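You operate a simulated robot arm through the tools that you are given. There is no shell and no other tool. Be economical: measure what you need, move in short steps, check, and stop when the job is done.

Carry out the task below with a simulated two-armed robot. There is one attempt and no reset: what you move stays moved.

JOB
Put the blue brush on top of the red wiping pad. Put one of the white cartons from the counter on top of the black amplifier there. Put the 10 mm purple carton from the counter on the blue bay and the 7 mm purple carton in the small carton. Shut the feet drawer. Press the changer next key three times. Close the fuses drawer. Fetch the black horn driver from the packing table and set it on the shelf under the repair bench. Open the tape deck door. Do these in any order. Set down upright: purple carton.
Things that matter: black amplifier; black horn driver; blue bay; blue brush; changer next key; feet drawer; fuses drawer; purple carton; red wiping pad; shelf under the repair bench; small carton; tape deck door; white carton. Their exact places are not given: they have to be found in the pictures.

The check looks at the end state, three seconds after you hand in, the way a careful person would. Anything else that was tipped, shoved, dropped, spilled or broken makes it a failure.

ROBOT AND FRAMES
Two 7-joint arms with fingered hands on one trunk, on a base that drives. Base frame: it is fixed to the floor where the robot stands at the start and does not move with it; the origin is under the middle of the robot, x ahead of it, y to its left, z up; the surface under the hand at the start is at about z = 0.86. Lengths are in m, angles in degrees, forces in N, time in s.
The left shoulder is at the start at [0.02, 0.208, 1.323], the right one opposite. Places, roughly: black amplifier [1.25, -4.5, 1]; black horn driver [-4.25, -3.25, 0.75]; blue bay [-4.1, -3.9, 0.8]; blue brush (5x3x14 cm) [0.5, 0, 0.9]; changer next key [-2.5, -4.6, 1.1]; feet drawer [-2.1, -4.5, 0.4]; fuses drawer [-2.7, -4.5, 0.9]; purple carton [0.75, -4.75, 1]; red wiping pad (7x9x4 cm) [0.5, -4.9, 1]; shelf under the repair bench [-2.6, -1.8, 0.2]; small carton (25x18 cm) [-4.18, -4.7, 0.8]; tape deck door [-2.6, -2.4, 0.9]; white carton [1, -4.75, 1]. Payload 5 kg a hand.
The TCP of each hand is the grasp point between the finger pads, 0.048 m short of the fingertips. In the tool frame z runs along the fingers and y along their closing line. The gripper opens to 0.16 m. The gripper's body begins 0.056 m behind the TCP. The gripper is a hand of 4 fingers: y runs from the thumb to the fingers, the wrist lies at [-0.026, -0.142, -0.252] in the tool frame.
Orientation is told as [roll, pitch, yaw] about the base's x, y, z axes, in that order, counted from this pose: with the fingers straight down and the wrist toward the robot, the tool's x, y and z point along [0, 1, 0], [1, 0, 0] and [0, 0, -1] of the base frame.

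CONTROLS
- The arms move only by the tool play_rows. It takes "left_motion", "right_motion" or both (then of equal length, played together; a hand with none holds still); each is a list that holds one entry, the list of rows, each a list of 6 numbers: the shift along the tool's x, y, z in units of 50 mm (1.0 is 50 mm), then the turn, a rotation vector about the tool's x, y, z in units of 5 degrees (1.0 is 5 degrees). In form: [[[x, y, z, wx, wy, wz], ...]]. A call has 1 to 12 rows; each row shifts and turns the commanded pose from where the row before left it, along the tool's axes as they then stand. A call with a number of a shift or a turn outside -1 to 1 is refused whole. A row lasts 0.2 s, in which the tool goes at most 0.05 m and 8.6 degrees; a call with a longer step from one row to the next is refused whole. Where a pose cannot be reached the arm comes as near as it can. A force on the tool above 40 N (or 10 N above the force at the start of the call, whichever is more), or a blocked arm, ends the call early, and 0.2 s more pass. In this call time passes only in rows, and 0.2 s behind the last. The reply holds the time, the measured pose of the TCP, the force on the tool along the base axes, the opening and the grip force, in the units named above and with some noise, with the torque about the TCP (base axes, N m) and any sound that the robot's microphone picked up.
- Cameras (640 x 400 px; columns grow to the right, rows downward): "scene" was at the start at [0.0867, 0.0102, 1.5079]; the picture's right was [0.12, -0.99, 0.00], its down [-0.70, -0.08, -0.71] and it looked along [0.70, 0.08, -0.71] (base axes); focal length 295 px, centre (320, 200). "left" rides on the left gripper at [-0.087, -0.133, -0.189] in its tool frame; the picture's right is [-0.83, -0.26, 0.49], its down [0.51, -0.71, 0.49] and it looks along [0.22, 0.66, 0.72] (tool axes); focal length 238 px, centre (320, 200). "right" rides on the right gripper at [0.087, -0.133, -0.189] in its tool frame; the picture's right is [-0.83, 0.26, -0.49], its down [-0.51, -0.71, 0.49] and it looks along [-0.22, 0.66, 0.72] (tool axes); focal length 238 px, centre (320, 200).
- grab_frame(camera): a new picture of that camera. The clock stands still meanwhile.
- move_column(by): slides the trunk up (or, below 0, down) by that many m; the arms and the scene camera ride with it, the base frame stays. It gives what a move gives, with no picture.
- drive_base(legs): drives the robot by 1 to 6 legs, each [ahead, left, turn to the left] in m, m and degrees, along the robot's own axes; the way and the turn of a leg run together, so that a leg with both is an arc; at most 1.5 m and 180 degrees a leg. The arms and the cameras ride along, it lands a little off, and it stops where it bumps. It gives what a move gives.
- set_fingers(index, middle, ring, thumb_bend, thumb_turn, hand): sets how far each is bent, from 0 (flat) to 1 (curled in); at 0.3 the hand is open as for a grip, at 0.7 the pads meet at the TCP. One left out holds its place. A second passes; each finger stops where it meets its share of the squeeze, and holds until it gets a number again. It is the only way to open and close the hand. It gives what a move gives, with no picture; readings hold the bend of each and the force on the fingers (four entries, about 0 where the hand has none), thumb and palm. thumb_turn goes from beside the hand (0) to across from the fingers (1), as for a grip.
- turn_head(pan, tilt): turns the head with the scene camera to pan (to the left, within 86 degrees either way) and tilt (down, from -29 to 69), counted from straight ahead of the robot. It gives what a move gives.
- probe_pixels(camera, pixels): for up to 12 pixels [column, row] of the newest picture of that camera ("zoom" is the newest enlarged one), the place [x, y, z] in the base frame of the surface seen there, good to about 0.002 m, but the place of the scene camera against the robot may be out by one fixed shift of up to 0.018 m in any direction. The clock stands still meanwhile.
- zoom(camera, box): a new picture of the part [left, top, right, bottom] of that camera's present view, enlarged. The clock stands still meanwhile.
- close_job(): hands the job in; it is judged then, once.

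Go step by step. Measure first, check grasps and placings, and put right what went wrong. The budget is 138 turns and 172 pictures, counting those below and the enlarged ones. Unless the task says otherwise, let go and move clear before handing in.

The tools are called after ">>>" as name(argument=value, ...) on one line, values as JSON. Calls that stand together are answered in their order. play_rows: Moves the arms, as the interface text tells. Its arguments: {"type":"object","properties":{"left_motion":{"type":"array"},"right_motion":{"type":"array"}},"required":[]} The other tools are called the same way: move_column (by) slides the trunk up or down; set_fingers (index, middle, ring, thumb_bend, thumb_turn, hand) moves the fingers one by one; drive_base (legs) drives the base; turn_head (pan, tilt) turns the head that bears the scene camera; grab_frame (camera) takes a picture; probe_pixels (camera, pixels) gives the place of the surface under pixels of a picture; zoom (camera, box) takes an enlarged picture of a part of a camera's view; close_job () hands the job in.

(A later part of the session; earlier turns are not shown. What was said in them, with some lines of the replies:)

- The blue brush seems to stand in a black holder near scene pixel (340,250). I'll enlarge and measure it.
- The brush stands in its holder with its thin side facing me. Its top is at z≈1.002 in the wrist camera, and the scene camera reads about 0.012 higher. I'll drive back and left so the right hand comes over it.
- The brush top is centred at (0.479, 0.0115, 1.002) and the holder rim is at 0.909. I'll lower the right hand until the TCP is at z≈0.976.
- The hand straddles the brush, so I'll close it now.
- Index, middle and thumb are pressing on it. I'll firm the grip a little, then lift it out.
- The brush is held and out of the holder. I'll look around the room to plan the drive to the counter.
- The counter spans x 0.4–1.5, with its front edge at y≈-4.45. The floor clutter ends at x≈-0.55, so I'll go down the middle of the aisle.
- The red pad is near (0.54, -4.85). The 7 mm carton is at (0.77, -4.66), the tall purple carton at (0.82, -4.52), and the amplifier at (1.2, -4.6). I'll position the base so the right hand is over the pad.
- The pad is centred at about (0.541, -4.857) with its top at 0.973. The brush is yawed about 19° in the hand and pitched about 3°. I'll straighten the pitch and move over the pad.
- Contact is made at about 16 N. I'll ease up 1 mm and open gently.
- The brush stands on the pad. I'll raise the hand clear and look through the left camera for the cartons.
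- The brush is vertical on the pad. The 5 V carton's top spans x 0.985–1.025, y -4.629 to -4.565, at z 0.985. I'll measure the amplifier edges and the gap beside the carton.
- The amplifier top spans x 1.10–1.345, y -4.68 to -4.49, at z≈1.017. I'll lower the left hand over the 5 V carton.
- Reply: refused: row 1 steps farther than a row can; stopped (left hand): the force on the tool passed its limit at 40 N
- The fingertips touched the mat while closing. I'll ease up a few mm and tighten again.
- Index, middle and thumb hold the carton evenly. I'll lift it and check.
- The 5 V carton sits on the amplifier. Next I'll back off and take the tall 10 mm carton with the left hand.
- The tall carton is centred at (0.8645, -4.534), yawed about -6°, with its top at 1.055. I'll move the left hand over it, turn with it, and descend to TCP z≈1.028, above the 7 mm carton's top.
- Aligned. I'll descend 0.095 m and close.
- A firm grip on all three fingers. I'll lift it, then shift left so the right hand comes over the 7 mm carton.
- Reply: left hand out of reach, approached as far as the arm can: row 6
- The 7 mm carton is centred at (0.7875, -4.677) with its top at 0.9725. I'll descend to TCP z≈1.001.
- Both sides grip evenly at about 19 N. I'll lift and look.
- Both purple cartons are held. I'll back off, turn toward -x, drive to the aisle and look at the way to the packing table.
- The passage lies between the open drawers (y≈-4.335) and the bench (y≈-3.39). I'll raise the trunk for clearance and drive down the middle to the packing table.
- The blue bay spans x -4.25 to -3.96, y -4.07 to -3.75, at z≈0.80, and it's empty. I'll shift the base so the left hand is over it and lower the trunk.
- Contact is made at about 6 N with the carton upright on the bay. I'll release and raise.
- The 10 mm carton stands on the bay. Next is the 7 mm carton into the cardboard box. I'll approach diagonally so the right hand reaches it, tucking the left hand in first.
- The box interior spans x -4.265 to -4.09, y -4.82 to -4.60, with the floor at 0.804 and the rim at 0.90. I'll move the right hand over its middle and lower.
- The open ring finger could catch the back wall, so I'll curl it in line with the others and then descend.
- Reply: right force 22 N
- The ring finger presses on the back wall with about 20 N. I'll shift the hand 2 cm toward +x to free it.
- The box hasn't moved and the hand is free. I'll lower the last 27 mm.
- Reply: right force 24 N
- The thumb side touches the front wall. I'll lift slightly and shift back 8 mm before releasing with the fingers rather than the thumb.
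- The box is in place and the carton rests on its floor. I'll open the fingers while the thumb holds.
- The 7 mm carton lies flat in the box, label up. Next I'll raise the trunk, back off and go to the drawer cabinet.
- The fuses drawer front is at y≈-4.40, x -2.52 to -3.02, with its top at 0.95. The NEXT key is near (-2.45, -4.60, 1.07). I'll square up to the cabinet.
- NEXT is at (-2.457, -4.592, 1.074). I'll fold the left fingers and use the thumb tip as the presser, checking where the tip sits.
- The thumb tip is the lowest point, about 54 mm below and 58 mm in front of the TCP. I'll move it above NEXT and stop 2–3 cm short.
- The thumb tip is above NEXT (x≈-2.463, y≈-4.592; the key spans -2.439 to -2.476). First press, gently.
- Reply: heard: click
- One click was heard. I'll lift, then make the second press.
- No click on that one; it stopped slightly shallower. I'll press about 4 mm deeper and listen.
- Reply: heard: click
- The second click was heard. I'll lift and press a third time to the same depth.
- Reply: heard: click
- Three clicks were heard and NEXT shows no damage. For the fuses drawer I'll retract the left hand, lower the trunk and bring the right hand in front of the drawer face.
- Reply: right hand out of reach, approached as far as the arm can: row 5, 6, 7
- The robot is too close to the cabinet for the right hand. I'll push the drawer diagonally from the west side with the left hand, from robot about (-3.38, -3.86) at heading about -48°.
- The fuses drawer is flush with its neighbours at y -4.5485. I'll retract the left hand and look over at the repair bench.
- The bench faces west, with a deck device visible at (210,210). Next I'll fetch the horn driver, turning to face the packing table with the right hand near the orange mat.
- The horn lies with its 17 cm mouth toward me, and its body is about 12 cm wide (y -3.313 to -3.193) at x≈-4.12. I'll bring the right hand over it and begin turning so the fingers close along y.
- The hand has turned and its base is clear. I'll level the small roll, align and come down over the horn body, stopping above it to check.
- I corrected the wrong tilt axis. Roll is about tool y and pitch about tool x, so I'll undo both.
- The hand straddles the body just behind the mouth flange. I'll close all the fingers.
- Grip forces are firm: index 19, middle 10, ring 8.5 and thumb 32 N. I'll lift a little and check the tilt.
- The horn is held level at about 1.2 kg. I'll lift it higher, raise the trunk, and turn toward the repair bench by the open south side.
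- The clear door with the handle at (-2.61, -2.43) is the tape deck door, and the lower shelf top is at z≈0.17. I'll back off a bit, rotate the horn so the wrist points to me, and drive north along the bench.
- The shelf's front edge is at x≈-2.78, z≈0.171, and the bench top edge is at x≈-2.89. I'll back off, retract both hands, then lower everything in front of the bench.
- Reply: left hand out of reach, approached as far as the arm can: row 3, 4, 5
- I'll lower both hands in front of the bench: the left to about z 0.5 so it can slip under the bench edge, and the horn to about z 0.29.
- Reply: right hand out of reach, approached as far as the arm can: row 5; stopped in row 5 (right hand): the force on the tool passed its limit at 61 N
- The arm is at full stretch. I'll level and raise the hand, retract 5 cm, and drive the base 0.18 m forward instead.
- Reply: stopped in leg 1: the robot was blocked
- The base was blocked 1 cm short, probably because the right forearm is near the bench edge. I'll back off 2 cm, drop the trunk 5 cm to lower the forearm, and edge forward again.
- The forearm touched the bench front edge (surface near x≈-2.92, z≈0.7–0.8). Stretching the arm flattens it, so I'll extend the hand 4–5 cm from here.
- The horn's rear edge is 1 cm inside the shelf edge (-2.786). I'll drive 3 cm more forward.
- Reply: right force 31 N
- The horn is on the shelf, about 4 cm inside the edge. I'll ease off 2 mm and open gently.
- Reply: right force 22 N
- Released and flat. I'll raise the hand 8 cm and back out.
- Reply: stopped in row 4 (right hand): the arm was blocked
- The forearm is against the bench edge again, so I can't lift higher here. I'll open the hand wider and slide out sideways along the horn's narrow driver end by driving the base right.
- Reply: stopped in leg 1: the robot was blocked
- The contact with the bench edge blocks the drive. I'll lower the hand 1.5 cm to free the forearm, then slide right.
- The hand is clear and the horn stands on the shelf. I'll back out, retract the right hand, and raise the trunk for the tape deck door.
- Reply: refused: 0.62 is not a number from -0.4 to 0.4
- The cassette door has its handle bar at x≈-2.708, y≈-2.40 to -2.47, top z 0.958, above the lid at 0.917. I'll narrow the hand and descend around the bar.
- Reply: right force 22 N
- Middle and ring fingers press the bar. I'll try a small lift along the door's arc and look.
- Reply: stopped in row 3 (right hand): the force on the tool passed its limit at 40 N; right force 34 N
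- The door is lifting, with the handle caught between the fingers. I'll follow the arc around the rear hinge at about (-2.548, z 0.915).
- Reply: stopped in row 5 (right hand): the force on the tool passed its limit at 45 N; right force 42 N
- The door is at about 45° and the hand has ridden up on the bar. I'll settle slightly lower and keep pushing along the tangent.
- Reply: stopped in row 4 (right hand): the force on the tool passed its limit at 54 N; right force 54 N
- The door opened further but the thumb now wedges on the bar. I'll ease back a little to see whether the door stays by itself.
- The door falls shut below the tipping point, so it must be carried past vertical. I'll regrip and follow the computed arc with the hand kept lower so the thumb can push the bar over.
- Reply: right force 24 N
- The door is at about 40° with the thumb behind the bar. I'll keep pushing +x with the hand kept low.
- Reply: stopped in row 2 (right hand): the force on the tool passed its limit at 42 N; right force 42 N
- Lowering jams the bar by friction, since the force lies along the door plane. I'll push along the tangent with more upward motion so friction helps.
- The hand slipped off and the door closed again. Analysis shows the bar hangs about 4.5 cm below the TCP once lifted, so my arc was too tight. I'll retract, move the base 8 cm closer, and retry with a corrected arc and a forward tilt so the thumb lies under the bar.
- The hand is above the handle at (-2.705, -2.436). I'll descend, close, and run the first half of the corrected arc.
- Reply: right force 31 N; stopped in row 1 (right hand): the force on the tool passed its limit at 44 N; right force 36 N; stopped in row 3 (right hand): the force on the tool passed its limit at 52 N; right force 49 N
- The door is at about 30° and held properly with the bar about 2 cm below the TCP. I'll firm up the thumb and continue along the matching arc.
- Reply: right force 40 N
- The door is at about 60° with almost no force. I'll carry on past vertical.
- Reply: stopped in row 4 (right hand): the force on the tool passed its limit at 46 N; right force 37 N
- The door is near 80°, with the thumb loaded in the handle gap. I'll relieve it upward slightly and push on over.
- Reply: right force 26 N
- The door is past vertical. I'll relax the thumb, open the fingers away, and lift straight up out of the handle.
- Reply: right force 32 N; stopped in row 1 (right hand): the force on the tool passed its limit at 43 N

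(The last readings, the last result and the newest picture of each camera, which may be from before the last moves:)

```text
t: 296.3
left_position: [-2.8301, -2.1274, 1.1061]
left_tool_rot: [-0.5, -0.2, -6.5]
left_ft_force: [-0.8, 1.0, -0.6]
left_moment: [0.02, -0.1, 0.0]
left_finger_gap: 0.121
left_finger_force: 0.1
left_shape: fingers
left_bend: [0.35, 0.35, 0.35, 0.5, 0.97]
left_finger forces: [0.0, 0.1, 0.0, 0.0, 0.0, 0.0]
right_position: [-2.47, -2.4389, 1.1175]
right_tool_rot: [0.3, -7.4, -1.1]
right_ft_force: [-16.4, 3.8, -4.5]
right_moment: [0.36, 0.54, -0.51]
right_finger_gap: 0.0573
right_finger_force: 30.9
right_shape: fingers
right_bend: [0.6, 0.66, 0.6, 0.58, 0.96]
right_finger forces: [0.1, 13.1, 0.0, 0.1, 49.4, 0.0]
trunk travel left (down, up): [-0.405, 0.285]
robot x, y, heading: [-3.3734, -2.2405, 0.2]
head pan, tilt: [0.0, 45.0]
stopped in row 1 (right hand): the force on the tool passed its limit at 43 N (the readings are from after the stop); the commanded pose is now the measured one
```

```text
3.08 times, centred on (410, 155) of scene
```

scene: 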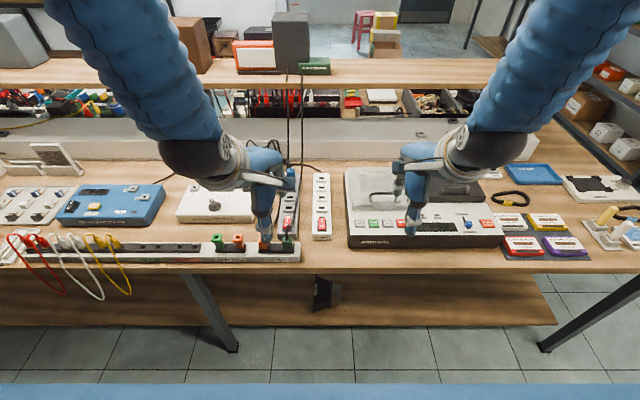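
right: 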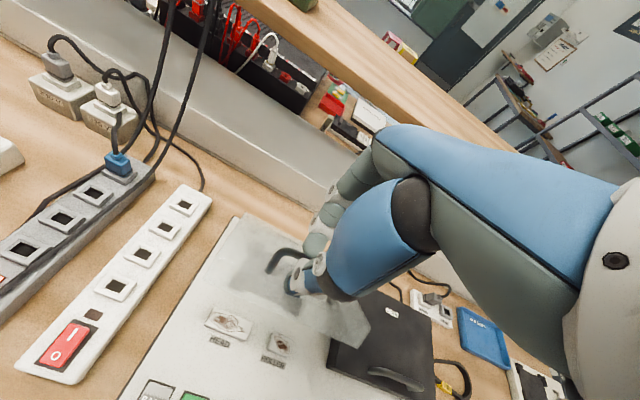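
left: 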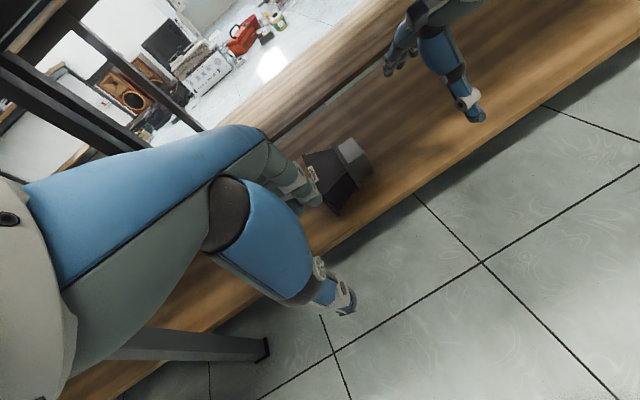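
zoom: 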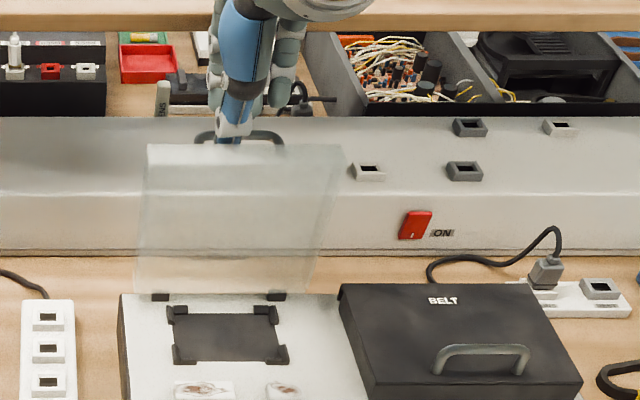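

>>> set_fingers(hand="right", index=0.72, middle=0.72, ring=0.72, thumb_bend=0.66)

>>> play_rows(right_motion=[[[0, 0.04, -0.2, 0, 0, 0], [0, 0.04, -0.3, 0, 0, 0], [0, 0.06, -0.4, 0, 0, 0], [0, 0.08, -0.5, 0, 0, 0], [0, 0.08, -0.6, 0, 0, 0]]])

>>> zoom(camera="scene", box=[330, 90, 490, 220])

```text
t: 297.3
left_position: [-2.8266, -2.1271, 1.1069]
left_tool_rot: [-0.4, -0.1, -6.6]
left_ft_force: [-0.1, -0.5, 0.0]
left_moment: [0.02, -0.02, -0.01]
left_finger_gap: 0.1214
left_finger_force: 0.1
left_shape: fingers
left_bend: [0.35, 0.35, 0.35, 0.5, 0.97]
left_finger forces: [0.0, 0.1, 0.0, 0.1, 0.0, 0.0]
right_position: [-2.4651, -2.4382, 1.1166]
right_tool_rot: [0.1, -7.5, -1.0]
right_ft_force: [-5.8, 6.1, -14.1]
right_moment: [0.01, 0.36, -0.13]
right_finger_gap: 0.0308
right_finger_force: 34.0
right_shape: fingers
right_bend: [0.72, 0.72, 0.72, 0.59, 0.96]
right_finger forces: [0.0, 0.0, 0.1, 0.0, 68.5, 0.0]
trunk travel left (down, up): [-0.405, 0.285]
robot x, y, heading: [-3.3751, -2.2399, -0.2]
head pan, tilt: [0.0, 45.0]
```

```text
t: 298.5
left_position: [-2.8286, -2.1267, 1.1067]
left_tool_rot: [-0.4, -0.2, -6.5]
left_ft_force: [-0.7, -0.1, 0.2]
left_moment: [0.0, -0.06, 0.02]
left_finger_gap: 0.1212
left_finger_force: 0.0
left_shape: fingers
left_bend: [0.35, 0.35, 0.35, 0.5, 0.97]
left_finger forces: [0.1, 0.1, 0.0, 0.0, 0.0, 0.1]
right_position: [-2.4645, -2.4392, 1.2212]
right_tool_rot: [0.2, -7.6, -1.0]
right_ft_force: [-0.9, 0.2, -2.3]
right_moment: [-0.02, -0.11, -0.06]
right_finger_gap: 0.0125
right_finger_force: 0.0
right_shape: fingers
right_bend: [0.72, 0.72, 0.72, 0.66, 0.97]
right_finger forces: [0.0, 0.1, 0.0, 0.1, 0.1, 0.0]
trunk travel left (down, up): [-0.405, 0.285]
robot x, y, heading: [-3.3735, -2.2412, -0.2]
head pan, tilt: [0.0, 45.0]
```

```text
3.08 times, centred on (410, 155) of scene
```

zoom: 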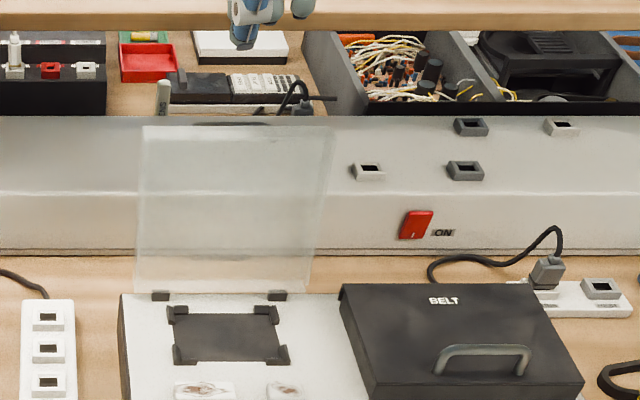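

The cassette door stays open past vertical and the hand is free. Now the feet drawer: I'll retract the right hand, then drive round to the passage and face the drawer diagonally.

>>> play_rows(right_motion=[[[0, -0.5, -0.3, 0, 0, 0], [0, -0.95, 0, 0.4, 0, 0], [0, -0.95, 0, 0.4, 0, 0], [0, -0.95, 0, 0.4, 0, 0], [0, -0.95, 0, 0.3, 0, 0], [0, -0.95, 0, 0, 0, 0], [0, -0.95, 0, 0, 0, 0], [0, -0.9, 0.2, 0, 0, 0]]])

>>> drive_base(legs=[[-0.1, 0, 0], [0, -0.81, 0], [0, -0.81, 0], [0.55, 0, 0], [0, 0, -48]])

>>> turn_head(pan=10, tilt=55)

>>> grab_frame(camera="scene")

```text
t: 300.3
left_position: [-2.8287, -2.1282, 1.1067]
left_tool_rot: [-0.3, -0.2, -6.5]
left_ft_force: [-1.4, 0.2, 1.4]
left_moment: [0.01, -0.08, 0.0]
left_finger_gap: 0.1212
left_finger_force: 0.0
left_shape: fingers
left_bend: [0.35, 0.35, 0.35, 0.5, 0.97]
left_finger forces: [0.0, 0.0, 0.0, 0.1, 0.0, 0.0]
right_position: [-2.8223, -2.4361, 1.2079]
right_tool_rot: [0.3, -0.2, -1.0]
right_ft_force: [-0.2, 0.0, -0.1]
right_moment: [-0.01, -0.03, -0.01]
right_finger_gap: 0.0128
right_finger_force: 0.0
right_shape: fingers
right_bend: [0.72, 0.72, 0.72, 0.66, 0.97]
right_finger forces: [0.0, 0.0, 0.0, 0.0, 0.1, 0.0]
trunk travel left (down, up): [-0.405, 0.285]
robot x, y, heading: [-3.3719, -2.2418, 0.1]
head pan, tilt: [0.0, 45.0]
```

```text
t: 314.3
left_position: [-2.4813, -4.1941, 1.1061]
left_tool_rot: [-0.4, -0.1, -54.9]
left_ft_force: [0.4, 0.0, 0.3]
left_moment: [-0.03, -0.03, -0.01]
left_finger_gap: 0.1212
left_finger_force: 0.1
left_shape: fingers
left_bend: [0.35, 0.35, 0.35, 0.5, 0.97]
left_finger forces: [0.0, 0.0, 0.0, 0.1, 0.1, 0.0]
right_position: [-2.7079, -4.4009, 1.206]
right_tool_rot: [0.3, -0.2, -49.4]
right_ft_force: [0.1, -0.1, -0.2]
right_moment: [-0.01, -0.01, -0.04]
right_finger_gap: 0.0131
right_finger_force: 0.1
right_shape: fingers
right_bend: [0.72, 0.72, 0.72, 0.66, 0.97]
right_finger forces: [0.1, 0.1, 0.0, 0.0, 0.0, 0.0]
trunk travel left (down, up): [-0.405, 0.285]
robot x, y, heading: [-2.9315, -3.8658, -48.4]
head pan, tilt: [0.0, 45.0]
```

```text
t: 315.0
left_position: [-2.4826, -4.1942, 1.1065]
left_tool_rot: [-0.4, -0.1, -55.0]
left_ft_force: [-1.0, -0.3, 0.3]
left_moment: [0.01, 0.03, 0.0]
left_finger_gap: 0.1212
left_finger_force: 0.0
left_shape: fingers
left_bend: [0.35, 0.35, 0.35, 0.5, 0.97]
left_finger forces: [0.0, 0.1, 0.1, 0.0, 0.1, 0.0]
right_position: [-2.7085, -4.4012, 1.2066]
right_tool_rot: [0.3, -0.1, -49.4]
right_ft_force: [-0.2, 0.0, 0.2]
right_moment: [0.01, -0.01, 0.0]
right_finger_gap: 0.0134
right_finger_force: 0.1
right_shape: fingers
right_bend: [0.72, 0.72, 0.72, 0.66, 0.97]
right_finger forces: [0.1, 0.0, 0.0, 0.0, 0.0, 0.1]
trunk travel left (down, up): [-0.405, 0.285]
robot x, y, heading: [-2.9324, -3.8605, -48.5]
head pan, tilt: [10.0, 55.0]
```

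```text
13 pictures are left
```

scene: 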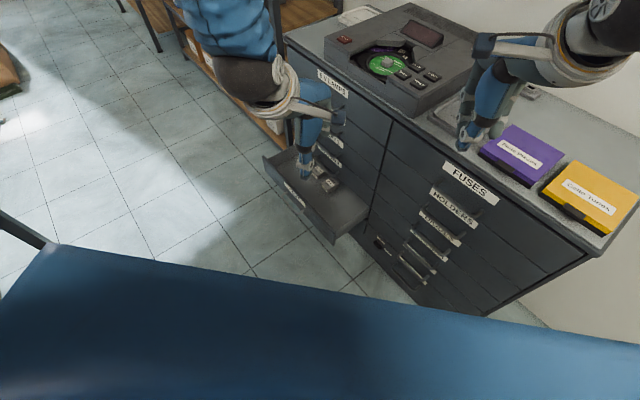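

The feet drawer is visible below my left hand. I'll lower the trunk by 0.2 m, shift the left hand toward +x and lower it in front of the drawer's west end.

>>> move_column(by=-0.2)

>>> play_rows(left_motion=[[[0.66, 0.46, 0, 0, 0, 0], [0.66, 0.46, 0, 0, 0, 0], [0, 0, 0.9, 0, 0, 0], [0, 0, 0.9, 0, 0, 0], [0, 0, 0.9, 0, 0, 0], [0, 0, 0.9, 0, 0, 0], [0, 0, 0.9, 0, 0, 0], [0, 0, 0.9, 0, 0, 0], [0, 0, 0.9, 0, 0, 0], [0, 0, 0.9, 0, 0, 0], [0, 0, 0.9, 0, 0, 0], [0, 0, 0.9, 0, 0, 0]]])

>>> grab_frame(camera="scene")

```text
t: 317.2
left_position: [-2.482, -4.1927, 0.9066]
left_tool_rot: [-0.4, -0.3, -55.0]
left_ft_force: [-0.6, 0.0, -0.5]
left_moment: [0.01, -0.01, -0.02]
left_finger_gap: 0.1213
left_finger_force: 0.0
left_shape: fingers
left_bend: [0.35, 0.35, 0.35, 0.5, 0.97]
left_finger forces: [0.1, 0.0, 0.0, 0.0, 0.0, 0.0]
right_position: [-2.7081, -4.4005, 1.0065]
right_tool_rot: [0.3, -0.2, -49.4]
right_ft_force: [-1.3, -0.5, 0.8]
right_moment: [0.02, 0.01, -0.01]
right_finger_gap: 0.0128
right_finger_force: 0.0
right_shape: fingers
right_bend: [0.72, 0.72, 0.72, 0.66, 0.97]
right_finger forces: [0.0, 0.1, 0.0, 0.0, 0.0, 0.0]
trunk travel left (down, up): [-0.205, 0.485]
robot x, y, heading: [-2.9302, -3.8623, -48.2]
head pan, tilt: [10.0, 55.0]
```

```text
t: 319.8
left_position: [-2.4031, -4.1971, 0.4533]
left_tool_rot: [-0.4, -0.2, -55.0]
left_ft_force: [2.1, -0.9, 1.0]
left_moment: [0.16, 0.2, -0.04]
left_finger_gap: 0.1213
left_finger_force: 0.1
left_shape: fingers
left_bend: [0.35, 0.35, 0.35, 0.5, 0.98]
left_finger forces: [0.0, 0.0, 0.0, 0.0, 0.0, 0.0]
right_position: [-2.7082, -4.4013, 1.0056]
right_tool_rot: [0.2, -0.2, -49.4]
right_ft_force: [0.5, 0.1, 0.4]
right_moment: [-0.01, 0.04, 0.01]
right_finger_gap: 0.0133
right_finger_force: 0.1
right_shape: fingers
right_bend: [0.72, 0.72, 0.72, 0.66, 0.97]
right_finger forces: [0.1, 0.1, 0.0, 0.0, 0.1, 0.0]
trunk travel left (down, up): [-0.205, 0.485]
robot x, y, heading: [-2.9283, -3.8598, -48.4]
head pan, tilt: [10.0, 55.0]
```

```text
12 pictures are left
```

scene: 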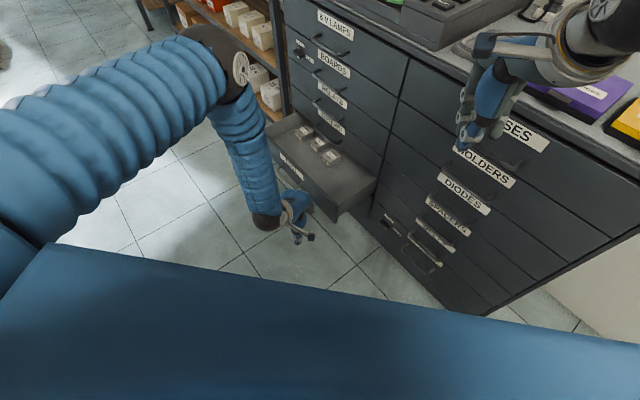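

>>> play_rows(left_motion=[[[0, 0, 0.7, 0, 0, 0], [-0.46, 0.65, 0, 0, 0, 0], [-0.46, 0.65, 0, 0, 0, 0], [-0.345, 0.49, 0, 0, 0, 0], [-0.345, 0.49, 0, 0, 0, 0], [-0.345, 0.49, 0, 0, 0, 0], [-0.345, 0.49, 0, 0, 0, 0], [-0.345, 0.49, 0, 0, 0, 0], [-0.23, 0.33, 0, 0, 0, 0]]])

>>> grab_frame(camera="scene")

>>> grab_frame(camera="left")

```text
t: 321.8
left_position: [-2.4071, -4.4359, 0.4209]
left_tool_rot: [-0.5, -0.7, -55.3]
left_ft_force: [0.3, 0.2, -0.8]
left_moment: [-0.07, 0.14, -0.03]
left_finger_gap: 0.1215
left_finger_force: 0.0
left_shape: fingers
left_bend: [0.35, 0.35, 0.35, 0.5, 0.97]
left_finger forces: [0.0, 0.0, 0.0, 0.1, 0.1, 0.0]
left hand out of reach, approached as far as the arm can: row 9
right_position: [-2.7088, -4.4016, 1.0057]
right_tool_rot: [0.4, 0.0, -49.5]
right_ft_force: [-0.5, -0.8, -0.1]
right_moment: [0.03, 0.03, 0.01]
right_finger_gap: 0.0131
right_finger_force: 0.1
right_shape: fingers
right_bend: [0.72, 0.72, 0.72, 0.66, 0.97]
right_finger forces: [0.0, 0.0, 0.0, 0.0, 0.0, 0.1]
trunk travel left (down, up): [-0.205, 0.485]
robot x, y, heading: [-2.9316, -3.8647, -48.2]
head pan, tilt: [10.0, 55.0]
```

```text
11 pictures are left
```

scene: 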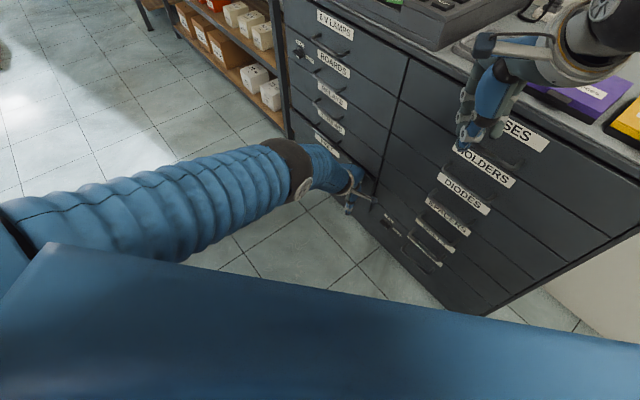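

```text
10 pictures are left
```

left: 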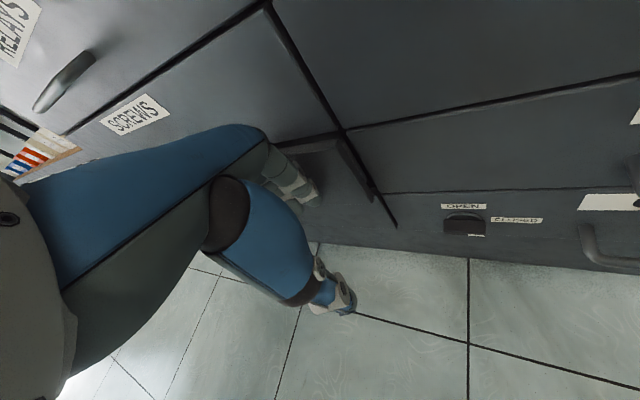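

>>> probe_pixels(camera="left", pixels=[[335, 155], [330, 175], [355, 180], [362, 170], [420, 165], [240, 110], [310, 155], [375, 195]])

>>> zoom(camera="left", box=[270, 110, 420, 240])

```text
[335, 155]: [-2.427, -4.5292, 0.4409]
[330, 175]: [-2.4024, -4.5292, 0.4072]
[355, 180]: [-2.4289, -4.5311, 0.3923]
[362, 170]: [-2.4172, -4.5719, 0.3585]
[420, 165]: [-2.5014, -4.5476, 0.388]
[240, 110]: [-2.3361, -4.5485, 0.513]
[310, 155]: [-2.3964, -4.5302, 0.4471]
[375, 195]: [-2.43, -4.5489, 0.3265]
```

```text
3.08 times, centred on (345, 175) of left
```

zoom: 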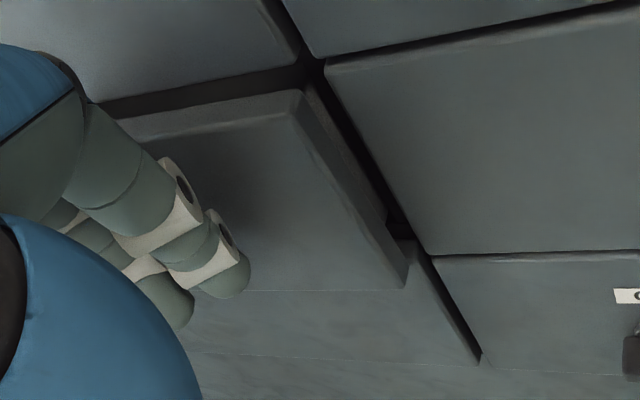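

The drawer face is at y -4.529, still 19 mm out, and the arm is at full reach. I'll nudge the base 3.5 cm toward the cabinet to finish the push.

>>> drive_base(legs=[[0.026, -0.0235, 0]])

>>> grab_frame(camera="left")

>>> probe_pixels(camera="left", pixels=[[335, 155], [330, 175], [340, 165], [350, 170], [420, 165], [240, 110]])

```text
t: 322.6
left_position: [-2.4059, -4.4683, 0.4208]
left_tool_rot: [-0.5, -0.8, -55.0]
left_ft_force: [-1.5, 29.9, 9.1]
left_moment: [-0.85, -0.51, 1.47]
left_finger_gap: 0.1133
left_finger_force: 15.5
left_shape: fingers
left_bend: [0.39, 0.37, 0.35, 0.5, 0.97]
left_finger forces: [10.6, 19.7, 0.1, 0.0, 0.1, 0.0]
right_position: [-2.7092, -4.4352, 1.0063]
right_tool_rot: [0.4, -0.2, -49.5]
right_ft_force: [-1.1, -0.6, -0.4]
right_moment: [0.14, -0.09, 0.03]
right_finger_gap: 0.0128
right_finger_force: 0.1
right_shape: fingers
right_bend: [0.72, 0.72, 0.72, 0.66, 0.97]
right_finger forces: [0.0, 0.1, 0.0, 0.1, 0.0, 0.0]
trunk travel left (down, up): [-0.205, 0.485]
robot x, y, heading: [-2.9301, -3.8931, -48.3]
head pan, tilt: [10.0, 55.0]
```

```text
8 pictures are left
```

left: 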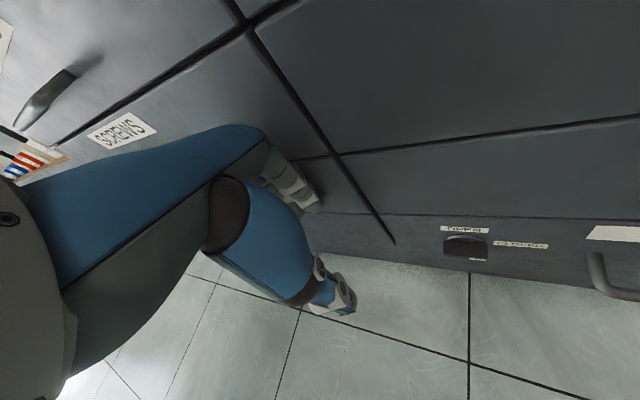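

```text
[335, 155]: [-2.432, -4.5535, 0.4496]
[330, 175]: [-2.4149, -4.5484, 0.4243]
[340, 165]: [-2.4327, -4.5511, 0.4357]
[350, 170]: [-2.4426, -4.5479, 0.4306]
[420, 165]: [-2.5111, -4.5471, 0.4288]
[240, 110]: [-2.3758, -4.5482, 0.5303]
```

The feet drawer is flush at y -4.548. I'll withdraw the left hand and confirm.

>>> drive_base(legs=[[-0.03, 0.027, 0]])

>>> play_rows(left_motion=[[[0.46, -0.65, 0, 0, 0, 0], [0.46, -0.65, 0, 0, 0, 0], [0.46, -0.65, 0, 0, 0, 0], [0.46, -0.65, 0, 0, 0, 0], [0, 0, -0.9, 0, 0, 0], [0, 0, -0.9, 0, 0, 0], [0, 0, -0.9, 0, 0, 0], [0, 0, -0.9, 0, 0, 0], [0, 0, -0.9, 0, 0, 0], [0, 0, -0.9, 0, 0, 0], [0, 0, -0.9, 0, 0, 0]]])

>>> grab_frame(camera="scene")

>>> turn_head(pan=86, tilt=20)

>>> grab_frame(camera="scene")

```text
t: 323.5
left_position: [-2.4052, -4.4273, 0.4219]
left_tool_rot: [-0.5, -0.7, -54.9]
left_ft_force: [0.2, 0.7, 0.2]
left_moment: [-0.06, 0.01, 0.0]
left_finger_gap: 0.1212
left_finger_force: 0.0
left_shape: fingers
left_bend: [0.35, 0.35, 0.35, 0.5, 0.97]
left_finger forces: [0.0, 0.0, 0.0, 0.1, 0.1, 0.0]
right_position: [-2.7093, -4.3937, 1.0076]
right_tool_rot: [0.2, -0.2, -49.3]
right_ft_force: [-0.5, 2.1, 1.2]
right_moment: [-0.17, 0.04, -0.06]
right_finger_gap: 0.0129
right_finger_force: 0.1
right_shape: fingers
right_bend: [0.72, 0.72, 0.72, 0.66, 0.97]
right_finger forces: [0.0, 0.0, 0.0, 0.0, 0.0, 0.1]
trunk travel left (down, up): [-0.205, 0.485]
robot x, y, heading: [-2.932, -3.8537, -48.5]
head pan, tilt: [10.0, 55.0]
```

```text
t: 325.9
left_position: [-2.4074, -4.2642, 0.7352]
left_tool_rot: [-0.5, -0.5, -55.0]
left_ft_force: [-1.7, 1.1, -1.5]
left_moment: [-0.11, -0.17, 0.03]
left_finger_gap: 0.1213
left_finger_force: 0.0
left_shape: fingers
left_bend: [0.35, 0.35, 0.35, 0.5, 0.97]
left_finger forces: [0.0, 0.0, 0.0, 0.0, 0.0, 0.0]
right_position: [-2.7098, -4.3965, 1.0072]
right_tool_rot: [0.3, -0.2, -49.4]
right_ft_force: [-1.2, 0.8, 0.0]
right_moment: [-0.05, -0.04, 0.0]
right_finger_gap: 0.0132
right_finger_force: 0.0
right_shape: fingers
right_bend: [0.72, 0.72, 0.72, 0.66, 0.97]
right_finger forces: [0.1, 0.0, 0.0, 0.0, 0.0, 0.0]
trunk travel left (down, up): [-0.205, 0.485]
robot x, y, heading: [-2.9342, -3.8587, -48.2]
head pan, tilt: [10.0, 55.0]
```

```text
7 pictures are left
```

scene: 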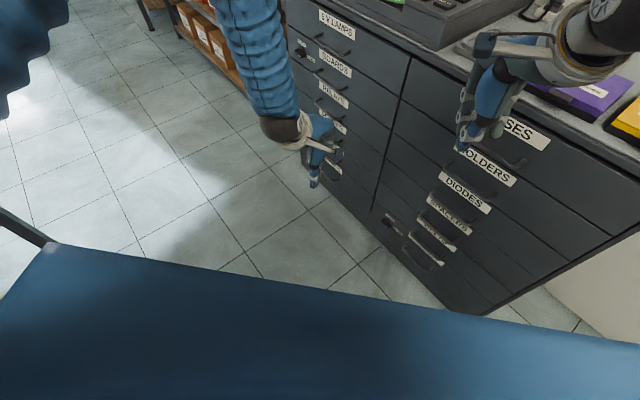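

```text
t: 327.4
left_position: [-2.4055, -4.2657, 0.7325]
left_tool_rot: [-0.6, -0.6, -55.0]
left_ft_force: [-0.1, -1.0, 0.5]
left_moment: [-0.03, -0.02, 0.0]
left_finger_gap: 0.1217
left_finger_force: 0.1
left_shape: fingers
left_bend: [0.35, 0.35, 0.35, 0.5, 0.97]
left_finger forces: [0.1, 0.1, 0.0, 0.1, 0.1, 0.0]
right_position: [-2.7085, -4.3956, 1.0057]
right_tool_rot: [0.4, -0.2, -49.4]
right_ft_force: [-0.1, 0.9, 0.1]
right_moment: [-0.01, 0.0, 0.01]
right_finger_gap: 0.013
right_finger_force: 0.1
right_shape: fingers
right_bend: [0.72, 0.72, 0.72, 0.66, 0.97]
right_finger forces: [0.0, 0.0, 0.0, 0.0, 0.0, 0.1]
trunk travel left (down, up): [-0.205, 0.485]
robot x, y, heading: [-2.9295, -3.8554, -48.3]
head pan, tilt: [85.9, 20.0]
```

```text
6 pictures are left
5 turns are left
```

scene: 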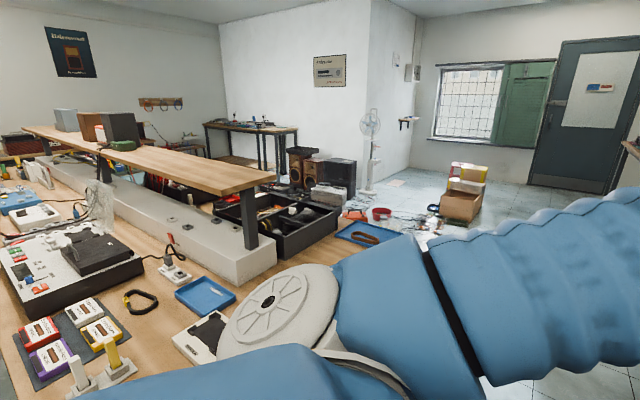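

The cassette door still stands open at (100,205), both drawers are shut and both hands are clear. Everything else was placed as seen in the earlier checks, so I'm handing in.

>>> close_job()

```text
The job is handed in.
```

I handed the job in with all the tasks done; some were last checked when I did them, and I don't have the judge's result.

- **Brush:** stands upright on the red wiping pad.
- **White carton:** the 5 V carton is on the black amplifier.
- **Purple cartons:** the 10 mm one stands upright on the blue bay, and the 7 mm one is in the small carton, label up.
- **Drawers:** fuses and feet both measured flush with the drawers beside them.
- **Changer next key:** pressed until I had heard three clicks. One extra touch between the first and second click made no sound, so I didn't count it.
- **Horn driver:** sits flat on the shelf under the repair bench, a few centimetres in from the edge.
- **Tape deck door:** fell shut twice while I was opening it. It is now past vertical and was still open in the last picture.

I brushed a few things along the way: the small carton's wall, the bench edge and the counter mat. The small carton measured in the same place afterwards, and I saw no damage or movement elsewhere.
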